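You operate a simulated robot arm through the tools that you are given. There is no shell and no other tool. Be economical: measure what you need, move in short steps, check, and stop when the job is done.

Carry out the task below with a simulated robot arm. There is one attempt and no reset: what you move stays moved.

TASK
Push the grey pipe home in the rubber sleeve and click both bands.
Fine: pipe first, till its black mark meets the sleeve; pull each band screw with the click wrench till it clicks and put the wrench back. Set down upright: click wrench.

It is judged by the outcome, as a careful person would: the job done as asked, and still so three seconds after it is handed in. It fails if anything else is knocked over, pushed out of place, dropped, spilled or broken.

THE ROBOT
A 6-joint arm with a two-finger parallel gripper on a trunk, on a base that drives. Base frame: it is fixed to the floor where the robot stands at the start and does not move with it; the origin is under the middle of the robot, x ahead of it, y to its left, z up; the surface under the hand at the start is at about z = 850. Readings come in mm, degrees, newtons and seconds.
With the tool pointing down near the work surface it reaches from about 320 to 700 mm from the robot's upright axis, wherever it stands. Its first joint turns from -166.0 to 166.0 degrees. Places, roughly: band screw over the grey pipe (2x2x3 cm) [500, 100, 1000]; band screw over the white pipe (2x2x3 cm) [500, 200, 1000]; sliding grey pipe [500, 0, 900]. Payload 4.1 kg.
Tool frame: the origin (TCP) lies between the finger pads and is the grasp point; the fingertips stand 23 mm ahead of it; z points along the fingers, y is the line along which they close. Largest opening 94 mm; finger width 38, thickness 10; the body of the gripper, 54 by 96 mm, starts 39 mm behind the TCP.
Orientation is that of the tool frame in the base frame, as a unit quaternion [x, y, z, w]. With the fingers straight down and closing along the base's y, the tool's x points along the base's -x, its y along +y and its z along -z.

THE INTERFACE
- The arm moves only by the tool arm_command. Its argument "deltas" is one flat list of numbers, 7 for each row, row after row: the shift along the tool's x, y, z in units of 30 mm (1.0 is 30 mm), then the turn, a rotation vector about the tool's x, y, z in units of 5 degrees (1.0 is 5 degrees), then the finger opening in m, from 0 to 0.094. In form: [dx, dy, dz, ax, ay, az, gripper, dx, dy, dz, ax, ay, az, gripper, ...]. A call has 1 to 10 rows; each row shifts and turns the commanded pose from where the row before left it, along the tool's axes as they then stand. A call with a number of a shift or a turn outside -1 to 1 is refused whole. Each row takes 0.2 s and may step no farther than 50 mm and 8.6 degrees from the row before; otherwise, or with a gripper value out of range, the whole call is refused. A pose out of reach is approached as far as the arm can. The call stops where the force on the tool passes 50 N (or 10 N more than at its start, if that is more) or the arm is blocked; 0.2 s more then pass. The fingers move at their own pace (about 45 mm/s each) and stop on an object; they squeeze with about 34 N. The grip force told is the motor's: it shows also when the fingers shut on nothing. Time passes only in rows, and 0.2 s behind the last, so rows that do not move let the fingers close. It gives the time, the measured TCP pose, the force on the tool (base axes), the opening and the grip force at its end, in the units of the frame above (readings bear some noise), with the torque about the TCP (base axes, N m) and any sound that the robot's microphone picked up, and new pictures: "views" is both (left out), scene, wrist or none.
- Cameras (640 x 400 px; columns grow to the right, rows downward): "scene" is now at [16.3, 161.7, 1511.8]; the picture's right is [-0.24, -0.97, 0.00], its down [-0.68, 0.17, -0.71] and it looks along [0.69, -0.17, -0.71] (base axes); focal length 276 px, centre (320, 200). "wrist" rides on the gripper at [87, 16, -75] in the tool frame; the picture's right is [-0.18, 0.98, 0.00], its down [-0.58, -0.11, -0.81] and it looks along [-0.79, -0.15, 0.59] (tool axes); focal length 243 px, centre (320, 200). There is no depth. A picture from a camera that has moved, and an enlarged one, comes with that camera's place and axes in the base frame and with its lens.
- raise_lower(by): slides the trunk up (or, below 0, down) by that many mm; the arm and the scene camera ride with it, the base frame stays. It gives what a move gives, with no picture.
- base_move(legs): drives the robot by 1 to 6 legs, each [ahead, turn to the left] in mm and degrees, along the robot's own axes; the way and the turn of a leg run together, so that a leg with both is an arc; at most 1500 mm and 180 degrees a leg. The arm and the cameras ride along, it lands a little off, and it stops where it bumps. It gives what a move gives, and a new picture of the scene camera.
- head_to(pan, tilt): turns the head with the scene camera to pan (to the left, within 155 degrees either way) and tilt (down, from -29 to 69), counted from straight ahead of the robot. It gives what a move gives, and a new picture of the scene camera.
- zoom(camera, box): a new picture of the part [left, top, right, bottom] of that camera's present view, enlarged. It takes no simulated time.
- close_job(): hands the job in; it is judged then, once.

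Work in short steps. Places have to be worked out from the pictures, the camera data and where the tool is seen: move nearer, look again, correct. Check each grasp and each placing, and mend what went wrong. You have 120 turns and 260 pictures in all, those below and enlarged ones among them. Open the gripper and draw the arm clear of the work before you hand the job in, unless the task says otherwise.

The tools are called by a JSON object that holds its "fn" and its "kwargs". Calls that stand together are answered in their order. arm_command: Moves the arm, as the interface text tells. Its arguments: {"type":"object","properties":{"deltas":{"type":"array","items":{"type":"number"}},"views":{"type":"string","enum":["both","scene","wrist","none"]}},"required":["deltas"]} The other tools are called the same way: raise_lower (by) slides the trunk up or down; base_move (legs) drives the base; head_to (pan, tilt) turns the head that bears the scene camera; zoom (camera, box) takes an enlarged picture of a part of a camera's view; close_job () hands the job in.

At the start:

```text
clock: 0.0
ee_pos: [381.5, 206.4, 1260.4]
ee_rot: [0.004, 1.0, 0.0, 0.001]
force: [0.3, -0.1, -0.5]
moment: [0.0, -0.01, 0.0]
gripper_width: 94.0
gripper_force: 0.1
trunk travel left (down, up): [-475.0, 115.0]
robot x, y, heading: [-2.8, 13.3, 0.1]
head pan, tilt: [-14.0, 44.9]
```

scene: 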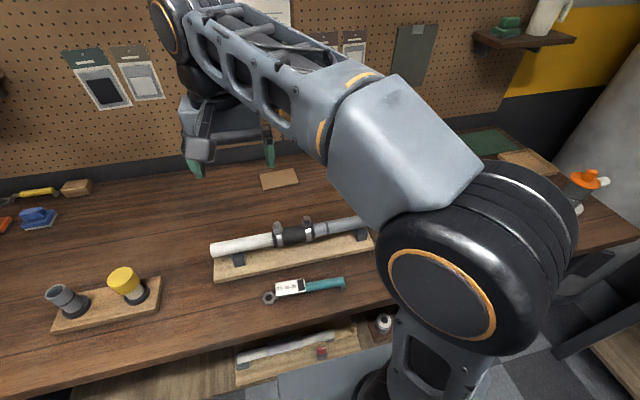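
wrist: 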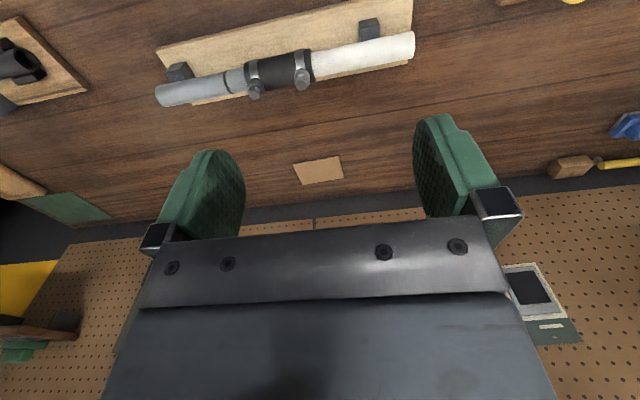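

The arm partly hides the work; I zoom in on the pipe assembly and the wrench.

{"fn": "zoom", "kwargs": {"camera": "scene", "box": [190, 190, 400, 320]}}

{"fn": "zoom", "kwargs": {"camera": "wrist", "box": [140, 0, 440, 150]}}

```text
3.05 times, centred on (295, 255) of scene
camera zoom: at [16.3, 161.7, 1511.8], right [-0.24, -0.97, 0.0], down [-0.68, 0.17, -0.71], along [0.69, -0.17, -0.71], focal length 840 px, centre (396, 32)
```

zoom: 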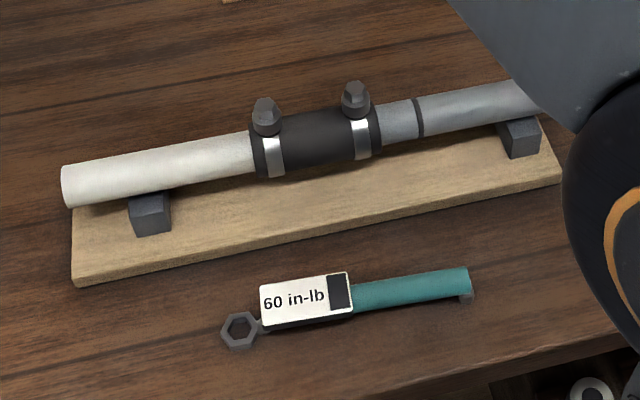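

```text
2.13 times, centred on (290, 75) of wrist
camera zoom: at [295.6, 223.0, 1334.9], right [0.19, 0.98, 0.0], down [0.58, -0.11, 0.81], along [0.79, -0.15, -0.59], focal length 518 px, centre (384, 467)
```

zoom: 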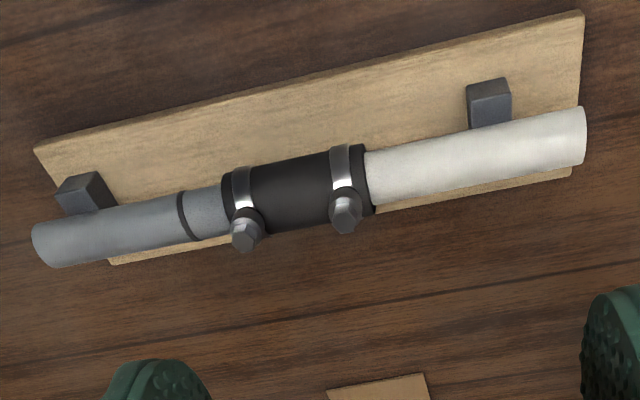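

Bolts triangulate to about (472,160,980) and (472,88,980), with vertical axes; the grey mark is about 33 mm from the sleeve. I turn the hand so the fingers close across the pipe, with the wrist camera on the -y side looking toward the sleeve.

{"fn": "arm_command", "kwargs": {"deltas": [0, 0, 0, 0, 0, -1, 0.094, 0, 0, 0, 0, 0, -1, 0.094, 0, 0, 0, 0, 0, -1, 0.094, 0, 0, 0, 0, 0, -1, 0.094, 0, 0, 0, 0, 0, -1, 0.094, 0, 0, 0, 0, 0, -1, 0.094, 0, 0, 0, 0, 0, -1, 0.094, 0, 0, 0, 0, 0, -1, 0.094, 0, 0, 0, 0, 0, -1, 0.094, 0, 0, 0, 0, 0, -1, 0.094], "views": "none"}}

{"fn": "arm_command", "kwargs": {"deltas": [0, 0, 0, 0, 0, -1, 0.094, 0, 0, 0, 0, 0, -1, 0.094, 0, 0, 0, 0, 0, -1, 0.094, 0, 0, 0, 0, 0, -1, 0.094, 0, 0, 0, 0, 0, -1, 0.094, 0, 0, 0, 0, 0, -1, 0.094, 0, 0, 0, 0, 0, -1, 0.094, 0, 0, 0, 0, 0, -1, 0.094], "views": "both"}}

```text
clock: 2.2
ee_pos: [382.1, 206.3, 1260.7]
ee_rot: [-0.419, 0.908, 0.001, 0.001]
force: [0.2, 0.6, -0.3]
moment: [0.01, -0.01, -0.04]
gripper_width: 93.8
gripper_force: 0.1
trunk travel left (down, up): [-475.0, 115.0]
robot x, y, heading: [1.4, 12.6, 0.1]
head pan, tilt: [-14.0, 44.9]
```

```text
clock: 4.0
ee_pos: [381.0, 206.4, 1260.4]
ee_rot: [-0.705, 0.709, 0.001, 0.0]
force: [-0.5, -0.7, 0.5]
moment: [-0.03, 0.02, 0.01]
gripper_width: 94.1
gripper_force: 0.0
trunk travel left (down, up): [-475.0, 115.0]
robot x, y, heading: [-3.0, 22.2, -0.0]
head pan, tilt: [-14.0, 44.9]
camera scene: at [16.3, 161.7, 1511.8], right [-0.24, -0.97, 0.0], down [-0.68, 0.17, -0.71], along [0.69, -0.17, -0.71], focal length 276 px, centre (320, 200)
camera wrist: at [364.6, 119.9, 1335.0], right [-0.98, 0.19, 0.0], down [0.11, 0.58, 0.81], along [0.15, 0.79, -0.59], focal length 243 px, centre (320, 200)
```

scene: 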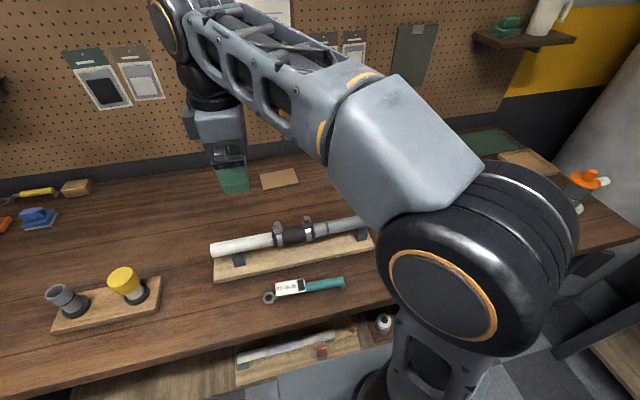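
wrist: 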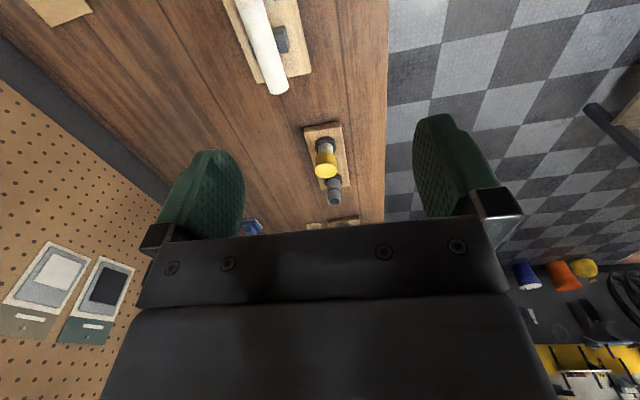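

Now I shift to above the grey pipe, a little to the right, to see the pipe, mark and sleeve with the wrist camera.

{"fn": "arm_command", "kwargs": {"deltas": [0.9, -0.28, 0.3, 0, 0, 0, 0.094, 0.9, -0.28, 0.3, 0, 0, 0, 0.094, 0.9, -0.28, 0.3, 0, 0, 0, 0.094, 0.9, -0.28, 0.3, 0, 0, 0, 0.094, 0.9, -0.28, 0.3, 0, 0, 0, 0.094, 0.9, -0.28, 0.3, 0, 0, 0, 0.094, 0.9, -0.28, 0.3, 0, 0, 0, 0.094, 0.9, -0.28, 0.3, 0, 0, 0, 0.094, 0.9, -0.28, 0.3, 0, 0, 0, 0.094, 0, 0, 0, 0, 0, 0, 0.094]}}

```text
clock: 6.2
ee_pos: [457.0, -39.8, 1178.2]
ee_rot: [-0.705, 0.71, 0.0, 0.001]
force: [0.1, -0.2, -0.5]
moment: [-0.04, 0.0, 0.02]
gripper_width: 94.0
gripper_force: 0.2
trunk travel left (down, up): [-475.0, 115.0]
robot x, y, heading: [2.6, 12.2, -0.1]
head pan, tilt: [-14.0, 44.9]
camera scene: at [16.4, 161.5, 1511.8], right [-0.24, -0.97, 0.0], down [-0.69, 0.17, -0.71], along [0.69, -0.17, -0.71], focal length 276 px, centre (320, 200)
camera wrist: at [439.6, -125.5, 1252.6], right [-0.98, 0.19, 0.0], down [0.11, 0.58, 0.81], along [0.15, 0.79, -0.59], focal length 243 px, centre (320, 200)
```

scene: 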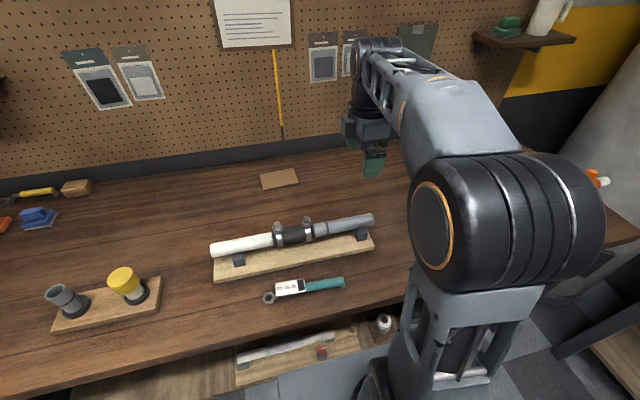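
wrist: 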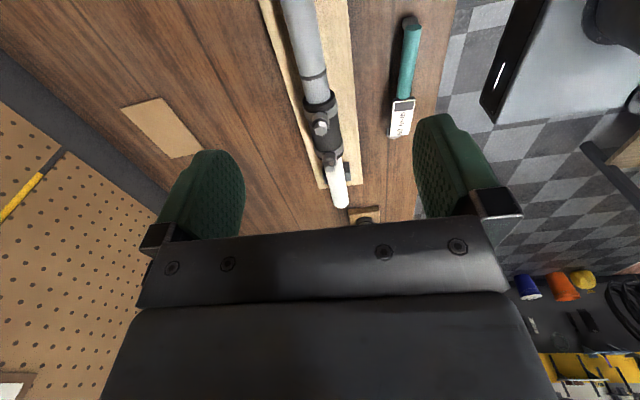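

Now both cameras see the whole pipe unhidden. I zoom for accurate measuring.

{"fn": "zoom", "kwargs": {"camera": "scene", "box": [200, 200, 392, 320]}}

{"fn": "zoom", "kwargs": {"camera": "wrist", "box": [240, 0, 448, 130]}}

```text
3.33 times, centred on (296, 260) of scene
camera zoom: at [16.4, 161.5, 1511.8], right [-0.24, -0.97, 0.0], down [-0.69, 0.17, -0.71], along [0.69, -0.17, -0.71], focal length 919 px, centre (400, 0)
```

zoom: 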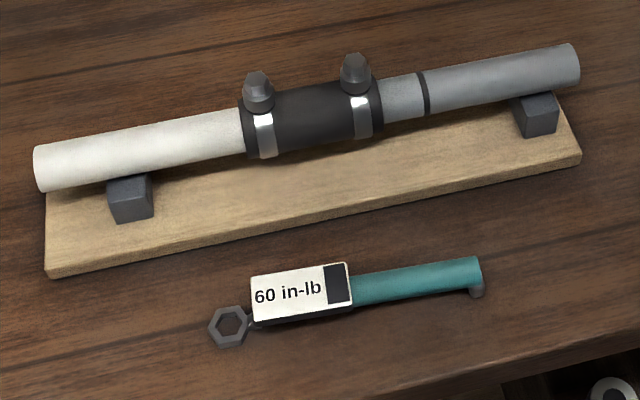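

```text
3.08 times, centred on (344, 65) of wrist
camera zoom: at [439.6, -125.5, 1252.6], right [-0.98, 0.19, 0.0], down [0.11, 0.58, 0.81], along [0.15, 0.79, -0.59], focal length 746 px, centre (246, 615)
```

zoom: 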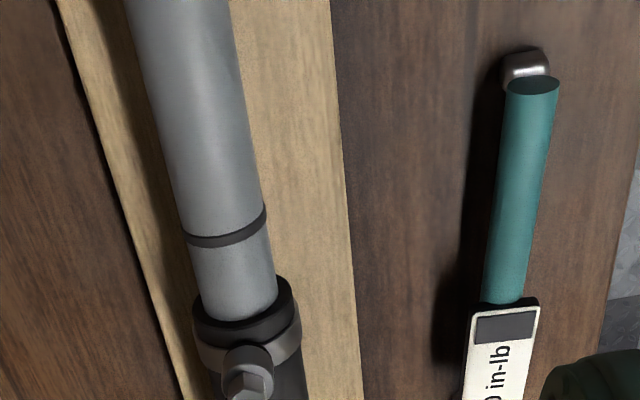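

The pipe axis comes out at about x=477, z=925, parallel to y, with about 35 mm diameter; the gap to the mark is about 34 mm. I descend over the free stretch at y≈-12.

{"fn": "arm_command", "kwargs": {"deltas": [-0.47, -0.34, 0.9, 0, 0, 0, 0.094, -0.47, -0.34, 0.9, 0, 0, 0, 0.094, 0, 0, 0.9, 0, 0, 0, 0.094, 0, 0, 0.9, 0, 0, 0, 0.094, 0, 0, 0.9, 0, 0, 0, 0.094, 0, 0, 0.8, 0, 0, 0, 0.094, 0, 0, 0, 0, 0, 0, 0.094]}}

```text
clock: 7.8
ee_pos: [478.5, -9.4, 1016.4]
ee_rot: [-0.705, 0.71, 0.001, 0.0]
force: [-0.1, -0.9, 0.7]
moment: [-0.01, -0.02, -0.01]
gripper_width: 94.1
gripper_force: 0.1
trunk travel left (down, up): [-475.0, 115.0]
robot x, y, heading: [0.2, 18.8, 0.2]
head pan, tilt: [-14.0, 44.9]
camera scene: at [16.4, 161.6, 1511.8], right [-0.24, -0.97, 0.0], down [-0.69, 0.17, -0.71], along [0.69, -0.17, -0.71], focal length 276 px, centre (320, 200)
camera wrist: at [461.4, -95.5, 1091.4], right [-0.98, 0.19, 0.0], down [0.11, 0.58, 0.81], along [0.15, 0.79, -0.59], focal length 243 px, centre (320, 200)
```

scene: 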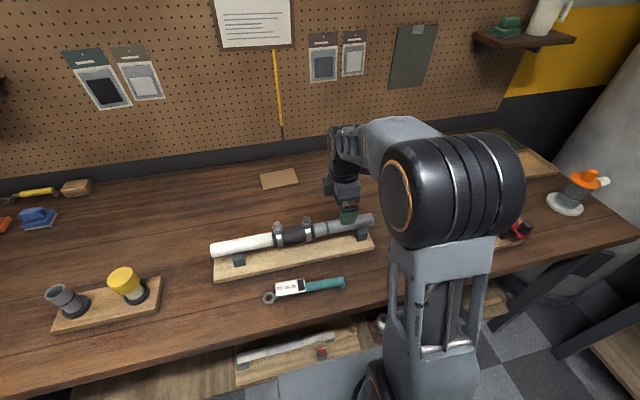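
wrist: 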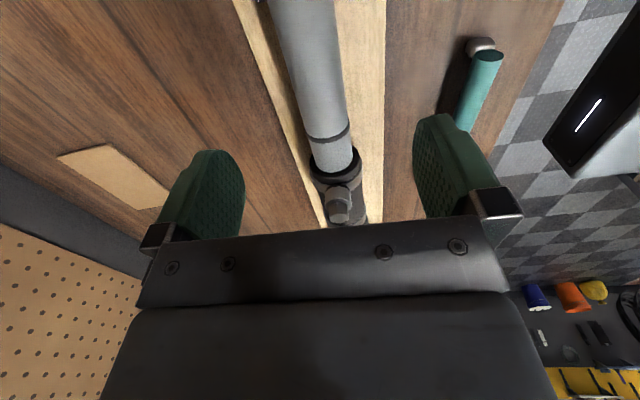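

Aligned at x≈477. Descend to z≈926 and close on the pipe.

{"fn": "arm_command", "kwargs": {"deltas": [0, 0, 0.9, 0, 0, 0, 0.094, 0, 0, 0.9, 0, 0, 0, 0.094, 0, 0, 0.9, 0, 0, 0, 0.094, 0, 0, 0.3, 0, 0, 0, 0.094, 0, 0, 0, 0, 0, 0, 0.094], "views": "wrist"}}

{"fn": "arm_command", "kwargs": {"deltas": [0, 0, 0, 0, 0, 0, 0.025, 0, 0, 0, 0, 0, 0, 0.025, 0, 0, 0, 0, 0, 0, 0.025, 0, 0, 0, 0, 0, 0, 0.025, 0, 0, 0, 0, 0, 0, 0.025, 0, 0, 0, 0, 0, 0, 0.025], "views": "both"}}

```text
clock: 9.0
ee_pos: [477.5, -11.0, 929.1]
ee_rot: [-0.705, 0.71, 0.0, 0.0]
force: [0.6, 0.0, -0.5]
moment: [0.02, 0.02, 0.05]
gripper_width: 94.0
gripper_force: 0.1
trunk travel left (down, up): [-475.0, 115.0]
robot x, y, heading: [2.7, 14.1, 0.0]
head pan, tilt: [-14.0, 44.9]
camera wrist: at [461.0, -96.8, 1004.1], right [-0.98, 0.19, 0.0], down [0.11, 0.58, 0.81], along [0.15, 0.79, -0.59], focal length 243 px, centre (320, 200)
```

wrist: 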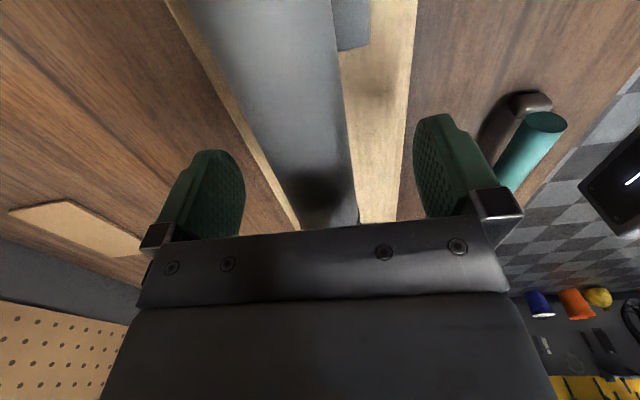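

```text
clock: 10.4
ee_pos: [479.9, -11.7, 930.0]
ee_rot: [-0.705, 0.709, 0.0, 0.001]
force: [13.8, -0.5, 1.2]
moment: [0.04, -0.42, 1.39]
gripper_width: 34.9
gripper_force: 34.0
trunk travel left (down, up): [-475.0, 115.0]
robot x, y, heading: [1.7, 13.5, -0.0]
head pan, tilt: [-14.0, 44.9]
camera scene: at [18.0, 161.5, 1511.9], right [-0.24, -0.97, 0.0], down [-0.69, 0.17, -0.71], along [0.69, -0.17, -0.71], focal length 276 px, centre (320, 200)
camera wrist: at [463.0, -96.8, 1004.4], right [-0.98, 0.19, 0.0], down [0.11, 0.58, 0.81], along [0.15, 0.79, -0.59], focal length 243 px, centre (320, 200)
```

scene: 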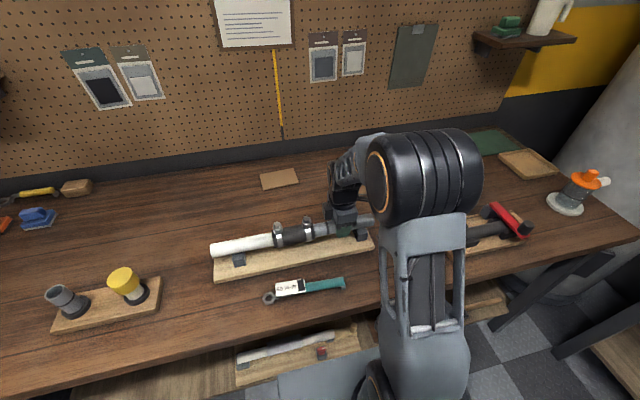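
wrist: 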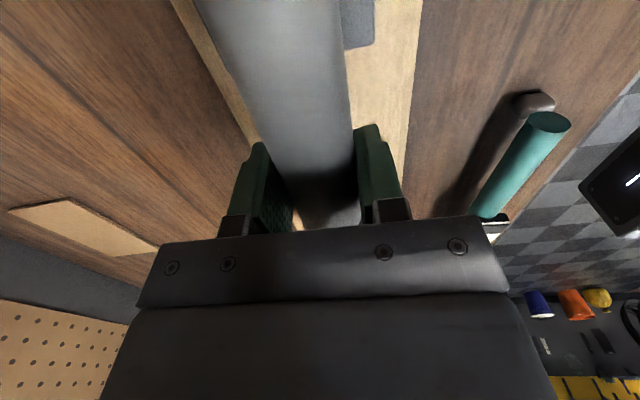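

Gripped (34.9 mm). A 14 N side load shows the pipe centre lies about 3 mm further in x; I relieve that and take the first push step.

{"fn": "arm_command", "kwargs": {"deltas": [0, -0.1, 0, 0, 0, 0, 0.025, 0, 0, 0, 0, 0, 0, 0.025], "views": "none"}}

```text
clock: 11.0
ee_pos: [480.3, -10.9, 929.8]
ee_rot: [-0.705, 0.709, 0.0, 0.0]
force: [3.0, 2.2, 11.3]
moment: [-0.51, 0.06, 1.59]
gripper_width: 35.2
gripper_force: 34.0
trunk travel left (down, up): [-475.0, 115.0]
robot x, y, heading: [-1.3, 16.1, 0.2]
head pan, tilt: [-14.0, 44.9]
```

Side load is gone; a z-moment of 1.6 suggests a slight yaw mismatch. I turn 1° to relieve it.

{"fn": "arm_command", "kwargs": {"deltas": [0, 0, 0, 0, 0, -0.2, 0.025, 0, 0, 0, 0, 0, 0, 0.025], "views": "none"}}

```text
clock: 11.6
ee_pos: [481.0, -11.1, 928.6]
ee_rot: [0.709, -0.705, 0.0, -0.001]
force: [2.7, -1.0, 9.5]
moment: [-0.01, -0.03, -1.21]
gripper_width: 35.0
gripper_force: 33.8
trunk travel left (down, up): [-475.0, 115.0]
robot x, y, heading: [0.5, 14.9, -0.2]
head pan, tilt: [-14.0, 44.9]
```

Good enough. Push along the pipe axis (+y) in small steps.

{"fn": "arm_command", "kwargs": {"deltas": [-0.15, 0, 0, 0, 0, 0.08, 0.02, -0.15, 0, 0, 0, 0, 0, 0.02, -0.15, 0, 0, 0, 0, 0, 0.02, 0, 0, 0, 0, 0, 0, 0.02], "views": "scene"}}

{"fn": "zoom", "kwargs": {"camera": "scene", "box": [260, 200, 392, 280]}}

```text
clock: 12.6
ee_pos: [479.8, 2.3, 930.3]
ee_rot: [0.708, -0.707, 0.001, 0.0]
force: [7.5, -2.1, 7.3]
moment: [0.09, -0.44, 0.18]
gripper_width: 34.9
gripper_force: 33.4
trunk travel left (down, up): [-475.0, 115.0]
robot x, y, heading: [-2.5, 15.5, 0.2]
head pan, tilt: [-14.0, 44.9]
camera scene: at [16.7, 161.3, 1511.8], right [-0.24, -0.97, 0.0], down [-0.69, 0.17, -0.71], along [0.69, -0.17, -0.71], focal length 276 px, centre (320, 200)
```

scene: 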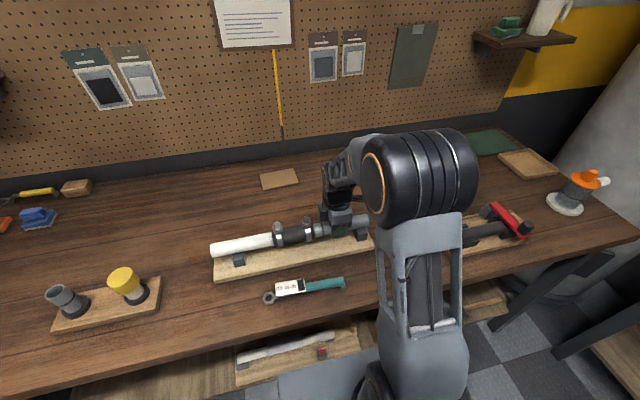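

```text
4.85 times, centred on (326, 240) of scene
camera zoom: at [16.7, 161.3, 1511.8], right [-0.24, -0.97, 0.0], down [-0.69, 0.17, -0.71], along [0.69, -0.17, -0.71], focal length 1336 px, centre (291, 6)
```

zoom: 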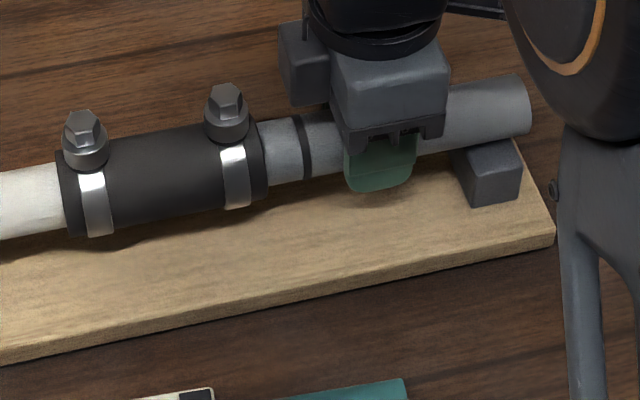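

The pipe slides easily (about 20 mm gap left, no notable force). Push 14 mm more.

{"fn": "arm_command", "kwargs": {"deltas": [-0.16, -0.05, 0, 0, 0, 0, 0.02, -0.16, 0, 0, 0, 0, 0, 0.02, -0.15, 0, 0, 0, 0, 0, 0.02, 0, 0, 0, 0, 0, 0, 0.02], "views": "none"}}

{"fn": "zoom", "kwargs": {"camera": "scene", "box": [260, 200, 392, 280]}}

```text
clock: 13.6
ee_pos: [480.1, 18.3, 928.2]
ee_rot: [0.709, -0.706, -0.001, 0.002]
force: [-3.3, -2.1, -0.7]
moment: [-0.39, 0.28, 0.28]
gripper_width: 34.7
gripper_force: 33.9
trunk travel left (down, up): [-475.0, 115.0]
robot x, y, heading: [3.7, 9.8, -0.0]
head pan, tilt: [-14.0, 44.9]
```

```text
4.85 times, centred on (326, 240) of scene
camera zoom: at [16.3, 161.4, 1511.7], right [-0.24, -0.97, 0.0], down [-0.69, 0.17, -0.71], along [0.69, -0.17, -0.71], focal length 1336 px, centre (291, 6)
```

zoom: 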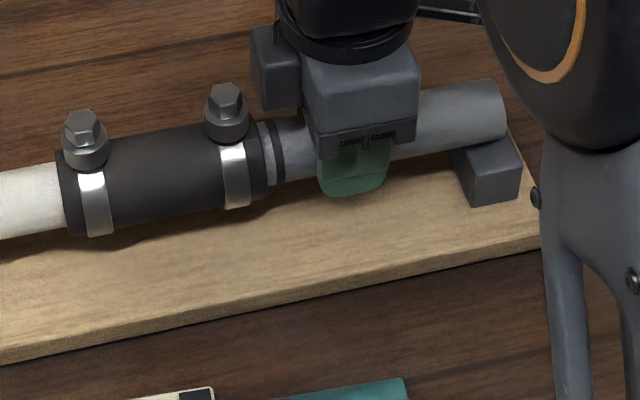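

About 3–4 mm remain. Push 3 mm and look closer.

{"fn": "arm_command", "kwargs": {"deltas": [-0.1, 0, 0, 0, 0, 0, 0.02, 0, 0, 0, 0, 0, 0, 0.02], "views": "none"}}

{"fn": "zoom", "kwargs": {"camera": "scene", "box": [290, 210, 340, 250]}}

```text
clock: 14.2
ee_pos: [480.7, 20.9, 928.8]
ee_rot: [0.708, -0.706, 0.001, 0.0]
force: [-3.7, -1.9, 0.2]
moment: [-0.29, 0.27, 0.23]
gripper_width: 34.6
gripper_force: 33.9
trunk travel left (down, up): [-475.0, 115.0]
robot x, y, heading: [-2.1, 14.7, 0.1]
head pan, tilt: [-14.0, 44.9]
```

```text
10.00 times, centred on (315, 230) of scene
camera zoom: at [16.3, 161.4, 1511.8], right [-0.24, -0.97, 0.0], down [-0.68, 0.17, -0.71], along [0.69, -0.17, -0.71], focal length 2756 px, centre (370, -100)
```

zoom: 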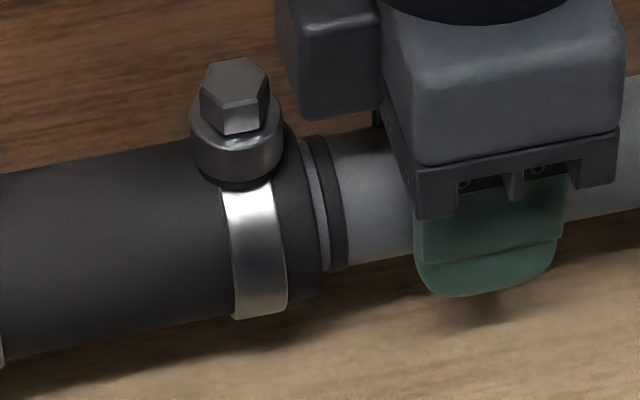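

A thin strip of about 2–2.5 mm still shows. Push 2.4 mm more.

{"fn": "arm_command", "kwargs": {"deltas": [-0.08, 0, 0, 0, 0, 0, 0.02, 0, 0, 0, 0, 0, 0, 0.02], "views": "none"}}

{"fn": "zoom", "kwargs": {"camera": "scene", "box": [290, 210, 340, 250]}}

```text
clock: 14.8
ee_pos: [480.8, 22.6, 930.4]
ee_rot: [0.708, -0.706, 0.0, 0.001]
force: [-6.7, -1.7, -0.8]
moment: [-0.1, -0.3, 0.25]
gripper_width: 34.7
gripper_force: 34.6
trunk travel left (down, up): [-475.0, 115.0]
robot x, y, heading: [2.4, 17.0, -0.2]
head pan, tilt: [-14.0, 44.9]
```

```text
10.00 times, centred on (315, 230) of scene
camera zoom: at [16.3, 161.3, 1511.7], right [-0.24, -0.97, 0.0], down [-0.68, 0.17, -0.71], along [0.69, -0.17, -0.71], focal length 2756 px, centre (370, -100)
```

zoom: 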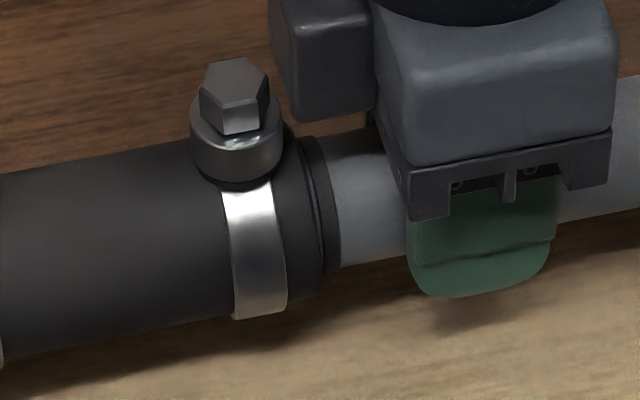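

Nearly touching; the sleeve lip hides up to ~1 mm from this angle, so I push 0.9 mm more.

{"fn": "arm_command", "kwargs": {"deltas": [-0.03, 0, 0, 0, 0, 0, 0.02, 0, 0, 0, 0, 0, 0, 0.02], "views": "none"}}

{"fn": "zoom", "kwargs": {"camera": "scene", "box": [300, 220, 325, 240]}}

```text
clock: 15.4
ee_pos: [480.1, 24.2, 929.5]
ee_rot: [0.708, -0.706, 0.0, 0.001]
force: [-8.3, -8.7, 0.1]
moment: [-0.35, 0.17, 0.86]
gripper_width: 34.9
gripper_force: 34.2
trunk travel left (down, up): [-475.0, 115.0]
robot x, y, heading: [-1.6, 13.4, -0.1]
head pan, tilt: [-14.0, 44.9]
```

```text
16.00 times, centred on (312, 230) of scene
camera zoom: at [16.5, 160.4, 1511.9], right [-0.24, -0.97, 0.0], down [-0.68, 0.17, -0.71], along [0.69, -0.17, -0.71], focal length 4410 px, centre (440, -280)
```

zoom: 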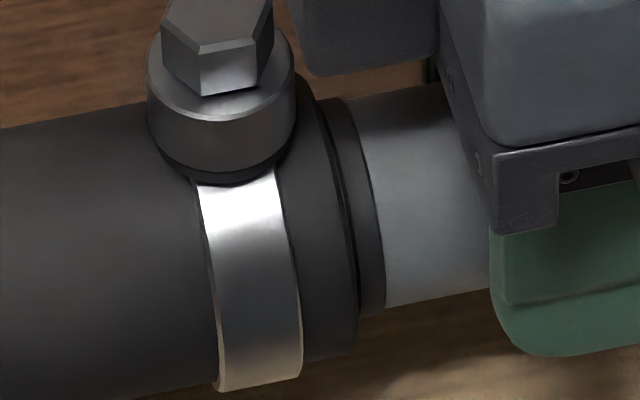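

The axial force began to rise (-8.7 N), a sign it's seating. One more 1 mm press to confirm the stop.

{"fn": "arm_command", "kwargs": {"deltas": [-0.035, -0.06, 0, 0, 0, 0, 0.02, 0, 0, 0, 0, 0, 0, 0.02], "views": "none"}}

{"fn": "zoom", "kwargs": {"camera": "scene", "box": [300, 220, 325, 240]}}

```text
clock: 16.0
ee_pos: [483.8, 25.0, 928.8]
ee_rot: [0.708, -0.706, -0.001, 0.001]
force: [-8.8, -13.0, 0.5]
moment: [-0.21, 0.0, 1.59]
gripper_width: 34.9
gripper_force: 34.4
trunk travel left (down, up): [-475.0, 115.0]
robot x, y, heading: [1.3, 14.4, 0.1]
head pan, tilt: [-14.0, 44.9]
```

```text
16.00 times, centred on (312, 230) of scene
camera zoom: at [16.3, 159.8, 1512.0], right [-0.24, -0.97, 0.0], down [-0.68, 0.17, -0.71], along [0.69, -0.17, -0.71], focal length 4410 px, centre (440, -280)
```

zoom: 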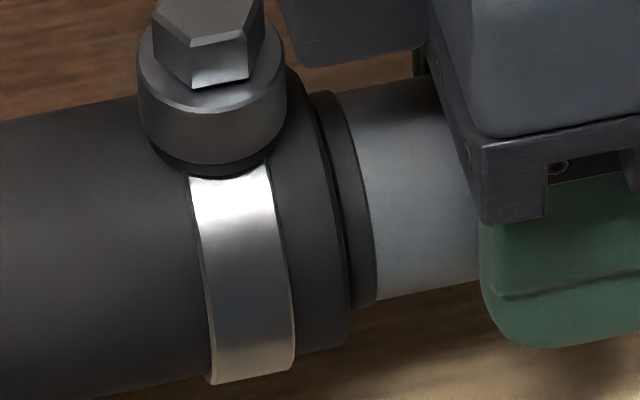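

The pipe is at its stop: the extra push just moved the base reaction, and the mark stands against the sleeve. I relieve the side and axial load, then open.

{"fn": "arm_command", "kwargs": {"deltas": [0.06, 0.1, 0, 0, 0, 0, 0.02, 0, 0, 0, 0, 0, 0, 0.02], "views": "none"}}

{"fn": "zoom", "kwargs": {"camera": "scene", "box": [300, 220, 325, 240]}}

```text
clock: 16.6
ee_pos: [483.4, 23.8, 930.2]
ee_rot: [0.708, -0.706, 0.001, -0.003]
force: [7.8, -7.3, -0.5]
moment: [-0.12, -0.27, 1.13]
gripper_width: 34.9
gripper_force: 33.6
trunk travel left (down, up): [-475.0, 115.0]
robot x, y, heading: [-0.1, 15.2, -0.3]
head pan, tilt: [-14.0, 44.9]
```

```text
16.00 times, centred on (312, 230) of scene
camera zoom: at [18.0, 160.6, 1512.0], right [-0.24, -0.97, 0.0], down [-0.69, 0.17, -0.71], along [0.69, -0.17, -0.71], focal length 4410 px, centre (440, -280)
```

zoom: 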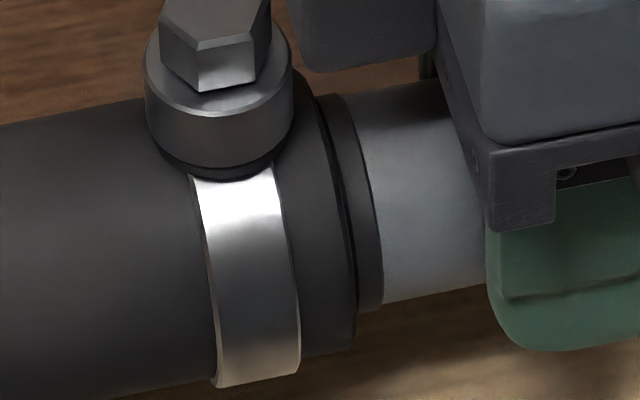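

Mark meets the sleeve. Open fully and lift away.

{"fn": "arm_command", "kwargs": {"deltas": [0, 0, 0, 0, 0, 0, 0.094, 0, 0, 0, 0, 0, 0, 0.094, 0, 0, 0, 0, 0, 0, 0.094, 0, 0, 0, 0, 0, 0, 0.094, 0, 0, -0.9, 0, 0, 0, 0.094, 0, 0, -0.9, 0, 0, 0, 0.094, 0, 0, -0.9, 0, 0, 0, 0.094, 0, 0, -0.9, 0, 0, 0, 0.094], "views": "both"}}

{"fn": "zoom", "kwargs": {"camera": "scene", "box": [200, 200, 392, 320]}}

```text
clock: 18.4
ee_pos: [479.8, 24.1, 1039.1]
ee_rot: [0.708, -0.706, 0.0, 0.0]
force: [-0.2, -0.4, 0.9]
moment: [0.02, 0.0, -0.01]
gripper_width: 94.0
gripper_force: 0.0
trunk travel left (down, up): [-475.0, 115.0]
robot x, y, heading: [1.7, 13.8, 0.3]
head pan, tilt: [-14.0, 44.9]
camera scene: at [16.2, 161.5, 1511.8], right [-0.24, -0.97, 0.0], down [-0.68, 0.17, -0.71], along [0.69, -0.17, -0.71], focal length 276 px, centre (320, 200)
camera wrist: at [464.6, -62.2, 1113.2], right [-0.98, 0.18, 0.0], down [0.11, 0.58, 0.81], along [0.15, 0.79, -0.59], focal length 243 px, centre (320, 200)
```

scene: 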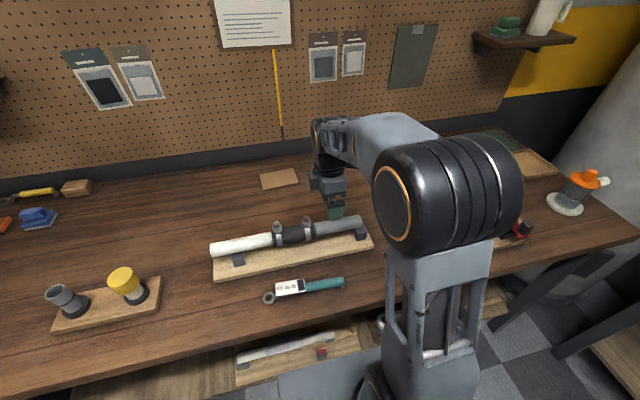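
wrist: 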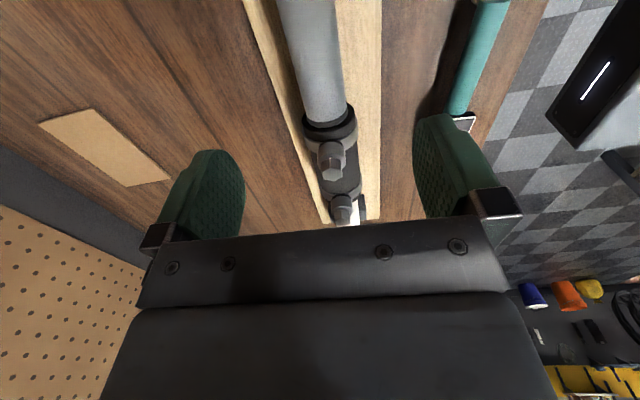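

```text
3.33 times, centred on (296, 260) of scene
camera zoom: at [16.2, 161.5, 1511.8], right [-0.24, -0.97, 0.0], down [-0.68, 0.17, -0.71], along [0.69, -0.17, -0.71], focal length 919 px, centre (400, 0)
```

zoom: 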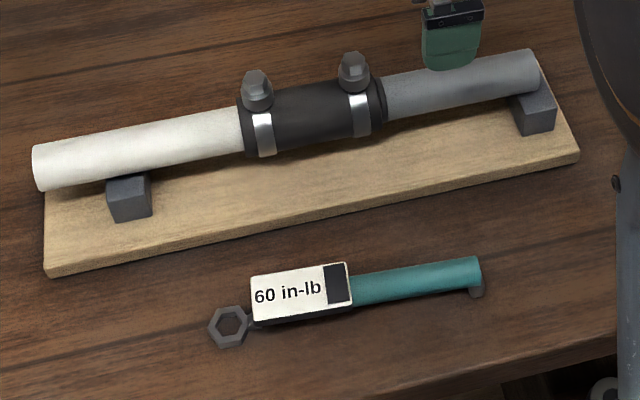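

The pipe is home and nothing else moved. For comfortable reach while pulling the wrench toward the robot, I back the base off 130 mm (hand is clear above everything).

{"fn": "base_move", "kwargs": {"legs": [[-130, 0]]}}

```text
clock: 19.7
ee_pos: [348.8, 25.4, 1038.3]
ee_rot: [0.709, -0.706, 0.0, 0.0]
force: [-0.1, -0.1, 0.5]
moment: [-0.05, 0.03, 0.03]
gripper_width: 93.9
gripper_force: 0.1
trunk travel left (down, up): [-475.0, 115.0]
robot x, y, heading: [-134.5, 13.1, 0.4]
head pan, tilt: [-14.0, 44.9]
camera scene: at [-116.6, 161.6, 1511.8], right [-0.24, -0.97, 0.0], down [-0.69, 0.17, -0.71], along [0.69, -0.17, -0.71], focal length 276 px, centre (320, 200)
```

scene: 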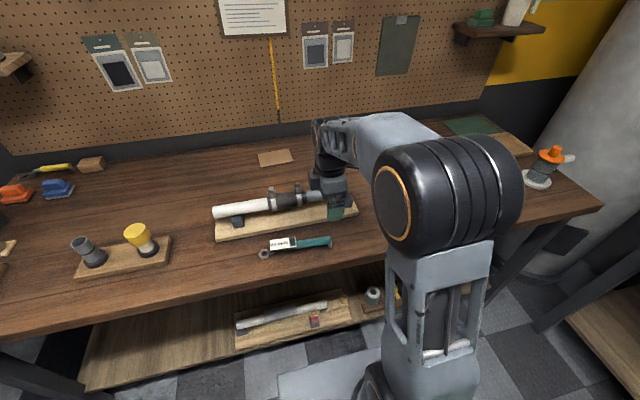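

Take a wrist view from here, straight along the wrench.

{"fn": "arm_command", "kwargs": {"deltas": [0.9, 0, 0, 0, 0, 0, 0.094, 0.9, 0, 0, 0, 0, 0, 0.094, 0, 0, 0, 0, 0, 0, 0.094], "views": "wrist"}}

{"fn": "zoom", "kwargs": {"camera": "wrist", "box": [220, 0, 412, 120]}}

{"fn": "zoom", "kwargs": {"camera": "scene", "box": [240, 180, 352, 270]}}

```text
clock: 20.5
ee_pos: [349.7, -29.6, 1039.8]
ee_rot: [0.708, -0.706, 0.001, 0.0]
force: [-0.8, -0.8, 0.2]
moment: [0.0, -0.02, -0.01]
gripper_width: 93.9
gripper_force: 0.1
trunk travel left (down, up): [-475.0, 115.0]
robot x, y, heading: [-131.9, 15.3, 0.1]
head pan, tilt: [-14.0, 44.9]
camera wrist: at [333.5, -116.9, 1114.5], right [-0.98, 0.18, 0.0], down [0.11, 0.58, 0.81], along [0.14, 0.79, -0.59], focal length 243 px, centre (320, 200)
```

wrist: 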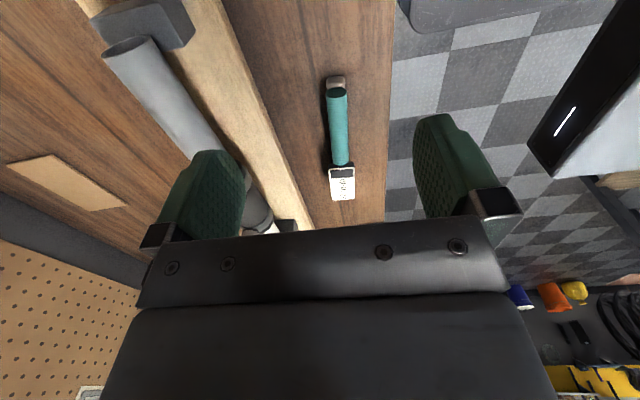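

```text
3.33 times, centred on (316, 60) of wrist
camera zoom: at [333.5, -116.9, 1114.5], right [-0.98, 0.18, 0.0], down [0.11, 0.58, 0.81], along [0.14, 0.79, -0.59], focal length 809 px, centre (333, 667)
```

zoom: 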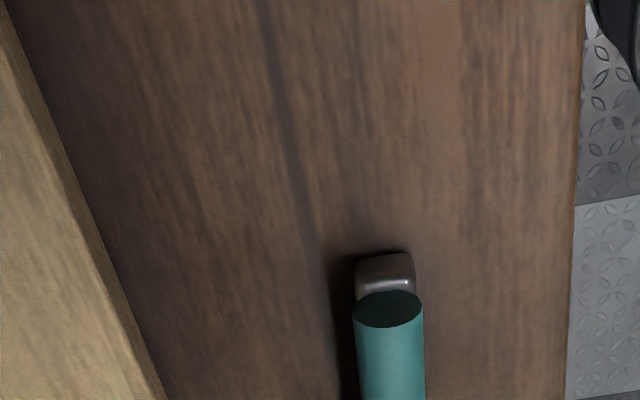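

```text
4.44 times, centred on (296, 225) of scene
camera zoom: at [-116.1, 161.4, 1511.8], right [-0.24, -0.97, 0.0], down [-0.69, 0.17, -0.71], along [0.69, -0.17, -0.71], focal length 1225 px, centre (427, 89)
```

zoom: 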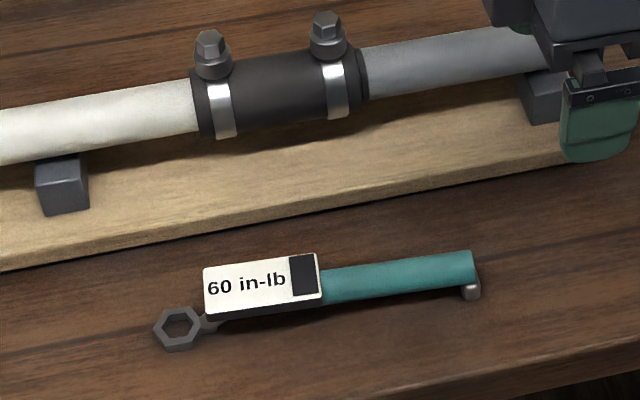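

Triangulating: handle end at (340, 20, 872), handle about 21 mm thick and tilted about 4°, ring near (352, 207, ~855). I turn 4° and move above the handle's middle.

{"fn": "arm_command", "kwargs": {"deltas": [0, 0, 0, 0, 0, 0.8, 0.094, -0.76, 0.1, 0.67, 0, 0, 0, 0.094, -0.76, 0.1, 0.67, 0, 0, 0, 0.094, -0.76, 0.1, 0.67, 0, 0, 0, 0.094, -0.75, 0.12, 0.66, 0, 0, 0, 0.094, 0, 0, 0, 0, 0, 0, 0.094], "views": "both"}}

{"fn": "zoom", "kwargs": {"camera": "scene", "box": [240, 180, 352, 270]}}

```text
clock: 21.9
ee_pos: [344.3, 63.9, 959.4]
ee_rot: [-0.684, 0.73, 0.0, 0.0]
force: [0.3, 0.1, 0.0]
moment: [0.02, 0.01, -0.03]
gripper_width: 94.0
gripper_force: 0.2
trunk travel left (down, up): [-475.0, 115.0]
robot x, y, heading: [-131.7, 15.4, 0.5]
head pan, tilt: [-14.0, 44.9]
camera scene: at [-116.1, 161.7, 1511.8], right [-0.24, -0.97, 0.0], down [-0.69, 0.17, -0.71], along [0.69, -0.17, -0.71], focal length 276 px, centre (320, 200)
camera wrist: at [322.0, -22.4, 1033.5], right [-0.97, 0.25, 0.0], down [0.15, 0.57, 0.81], along [0.2, 0.78, -0.59], focal length 243 px, centre (320, 200)
```

scene: 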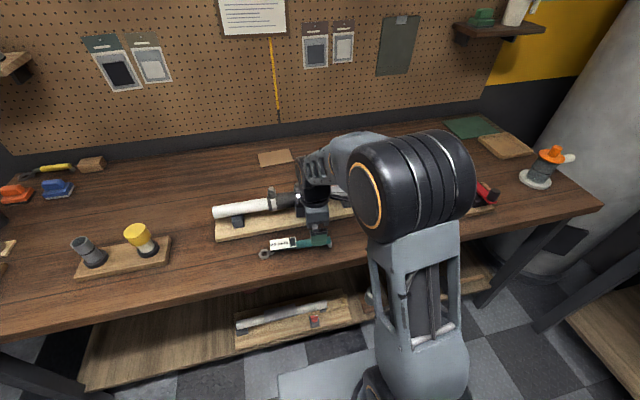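
wrist: 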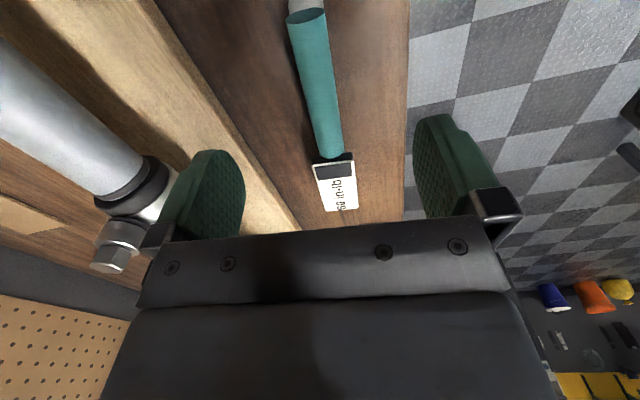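

```text
4.44 times, centred on (296, 225) of scene
camera zoom: at [-116.1, 161.7, 1511.8], right [-0.24, -0.97, 0.0], down [-0.69, 0.17, -0.71], along [0.69, -0.17, -0.71], focal length 1225 px, centre (427, 89)
```

zoom: 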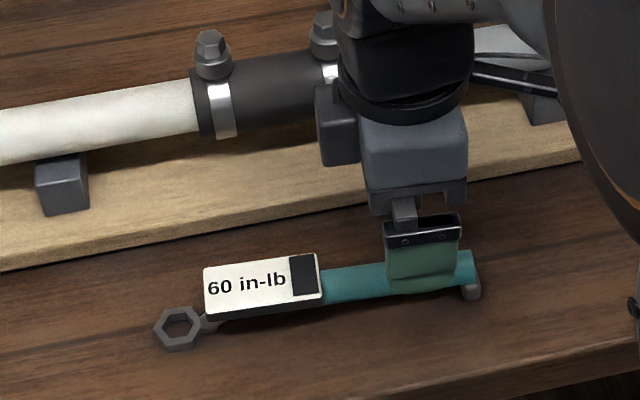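

Handle centre is at x≈343.5 at y=63, with slope about 6°. I turn 2° more, narrow the fingers to stay clear of the board, and descend to z≈880.

{"fn": "arm_command", "kwargs": {"deltas": [0, 0, 0, 0, 0, 0.45, 0.06, 0, 0, 0.7, 0, 0, 0, 0.06, 0, 0, 0.7, 0, 0, 0, 0.06, 0, 0, 0.7, 0, 0, 0, 0.06, 0, 0, 0.5, 0, 0, 0, 0.06, 0, 0, 0, 0, 0, 0, 0.06], "views": "wrist"}}

{"fn": "zoom", "kwargs": {"camera": "scene", "box": [240, 180, 352, 270]}}

```text
clock: 23.3
ee_pos: [343.6, 61.9, 879.7]
ee_rot: [-0.669, 0.743, 0.001, 0.0]
force: [0.4, 1.4, 1.0]
moment: [0.0, -0.01, 0.04]
gripper_width: 60.0
gripper_force: 0.2
trunk travel left (down, up): [-475.0, 115.0]
robot x, y, heading: [-131.9, 18.5, 0.1]
head pan, tilt: [-14.0, 44.9]
camera wrist: at [317.5, -21.8, 953.9], right [-0.96, 0.28, 0.0], down [0.17, 0.57, 0.81], along [0.23, 0.77, -0.59], focal length 243 px, centre (320, 200)
```

wrist: 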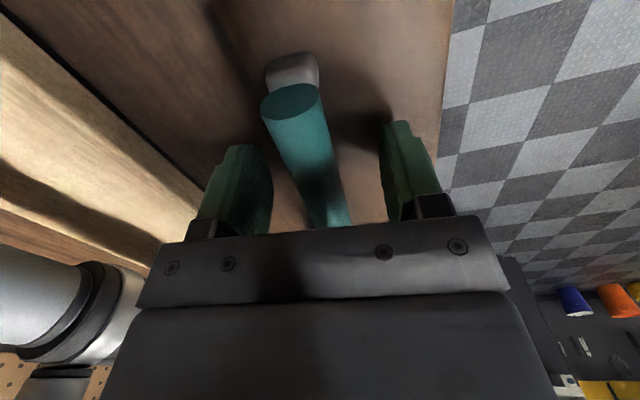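

```text
4.44 times, centred on (296, 225) of scene
camera zoom: at [-116.0, 161.6, 1511.8], right [-0.24, -0.97, 0.0], down [-0.69, 0.17, -0.71], along [0.69, -0.17, -0.71], focal length 1225 px, centre (427, 89)
```

zoom: 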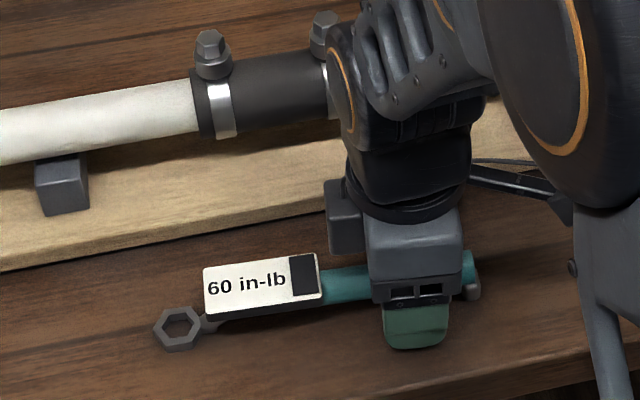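

Fingers straddle the handle. Close on it.

{"fn": "arm_command", "kwargs": {"deltas": [0, 0, 0, 0, 0, 0, 0.012, 0, 0, 0, 0, 0, 0, 0.012, 0, 0, 0, 0, 0, 0, 0.012, 0, 0, 0, 0, 0, 0, 0.012], "views": "none"}}

{"fn": "zoom", "kwargs": {"camera": "scene", "box": [240, 180, 352, 270]}}

```text
clock: 24.3
ee_pos: [343.9, 63.6, 879.3]
ee_rot: [-0.67, 0.743, 0.0, 0.0]
force: [-0.2, -0.6, 0.2]
moment: [-0.11, 0.0, -0.03]
gripper_width: 20.9
gripper_force: 33.9
trunk travel left (down, up): [-475.0, 115.0]
robot x, y, heading: [-133.6, 14.1, 0.5]
head pan, tilt: [-14.0, 44.9]
```

```text
4.44 times, centred on (296, 225) of scene
camera zoom: at [-116.1, 161.6, 1511.8], right [-0.24, -0.97, 0.0], down [-0.69, 0.17, -0.71], along [0.69, -0.17, -0.71], focal length 1225 px, centre (427, 89)
```

zoom: 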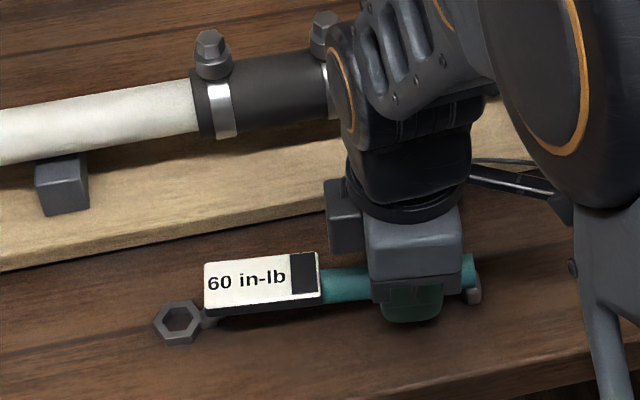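

Wrench gripped (20.9 mm), home pose of hand: (343.9, 63.6, 879.5), q(-0.67, 0.743). I lift straight up.

{"fn": "arm_command", "kwargs": {"deltas": [0, 0, -0.3, 0, 0, 0, 0.01, 0, 0, -0.6, 0, 0, 0, 0.01, 0, 0, -0.8, 0, 0, 0, 0.01, 0, 0, -0.8, 0, 0, 0, 0.01, 0, 0, -0.8, 0, 0, 0, 0.01, 0, 0, -0.8, 0, 0, 0, 0.01, 0, 0, -0.8, 0, 0, 0, 0.01, 0, 0, -0.8, 0, 0, 0, 0.01, 0, 0, 0, 0, 0, 0, 0.01], "views": "both"}}

{"fn": "zoom", "kwargs": {"camera": "scene", "box": [220, 140, 348, 230]}}

```text
clock: 26.3
ee_pos: [344.9, 64.1, 1051.5]
ee_rot: [-0.67, 0.743, 0.0, 0.0]
force: [0.8, -0.4, -1.1]
moment: [-0.04, -0.03, 0.01]
gripper_width: 21.1
gripper_force: 34.2
trunk travel left (down, up): [-475.0, 115.0]
robot x, y, heading: [-131.1, 14.9, 0.4]
head pan, tilt: [-14.0, 44.9]
camera scene: at [-116.2, 161.6, 1511.8], right [-0.24, -0.97, 0.0], down [-0.69, 0.17, -0.71], along [0.69, -0.17, -0.71], focal length 276 px, centre (320, 200)
camera wrist: at [320.0, -20.8, 1126.8], right [-0.96, 0.28, 0.0], down [0.17, 0.57, 0.81], along [0.23, 0.77, -0.59], focal length 243 px, centre (320, 200)
```

scene: 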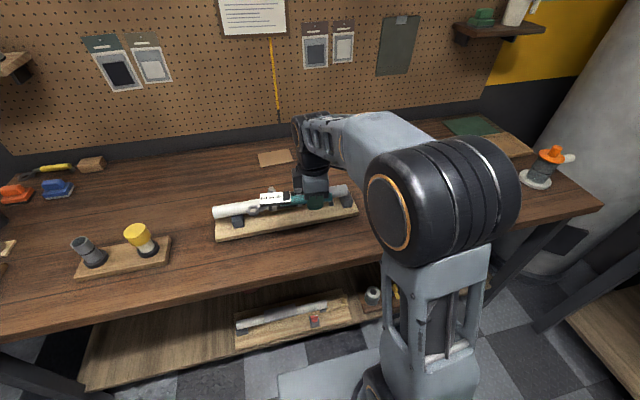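
wrist: 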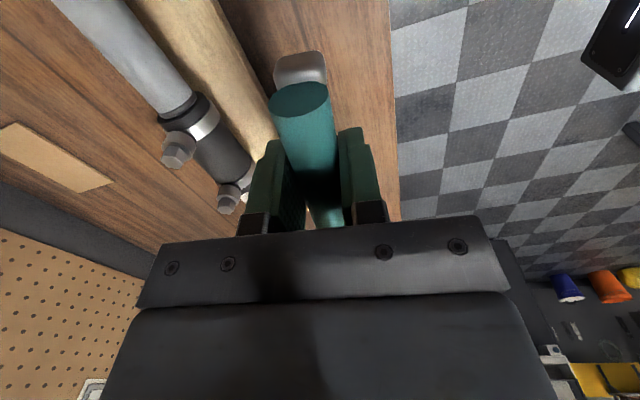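

```text
4.44 times, centred on (284, 185) of scene
camera zoom: at [-116.2, 161.6, 1511.8], right [-0.24, -0.97, 0.0], down [-0.69, 0.17, -0.71], along [0.69, -0.17, -0.71], focal length 1225 px, centre (480, 267)
```

zoom: 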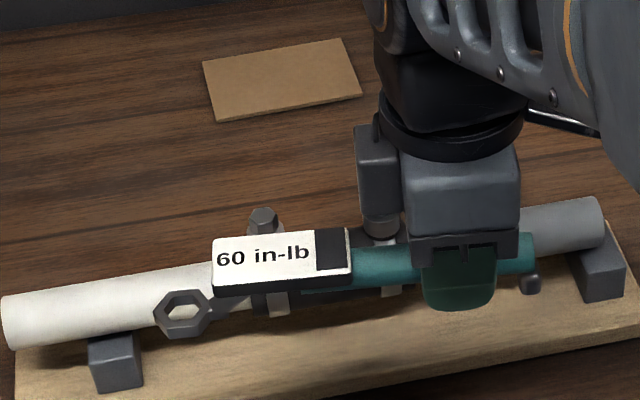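

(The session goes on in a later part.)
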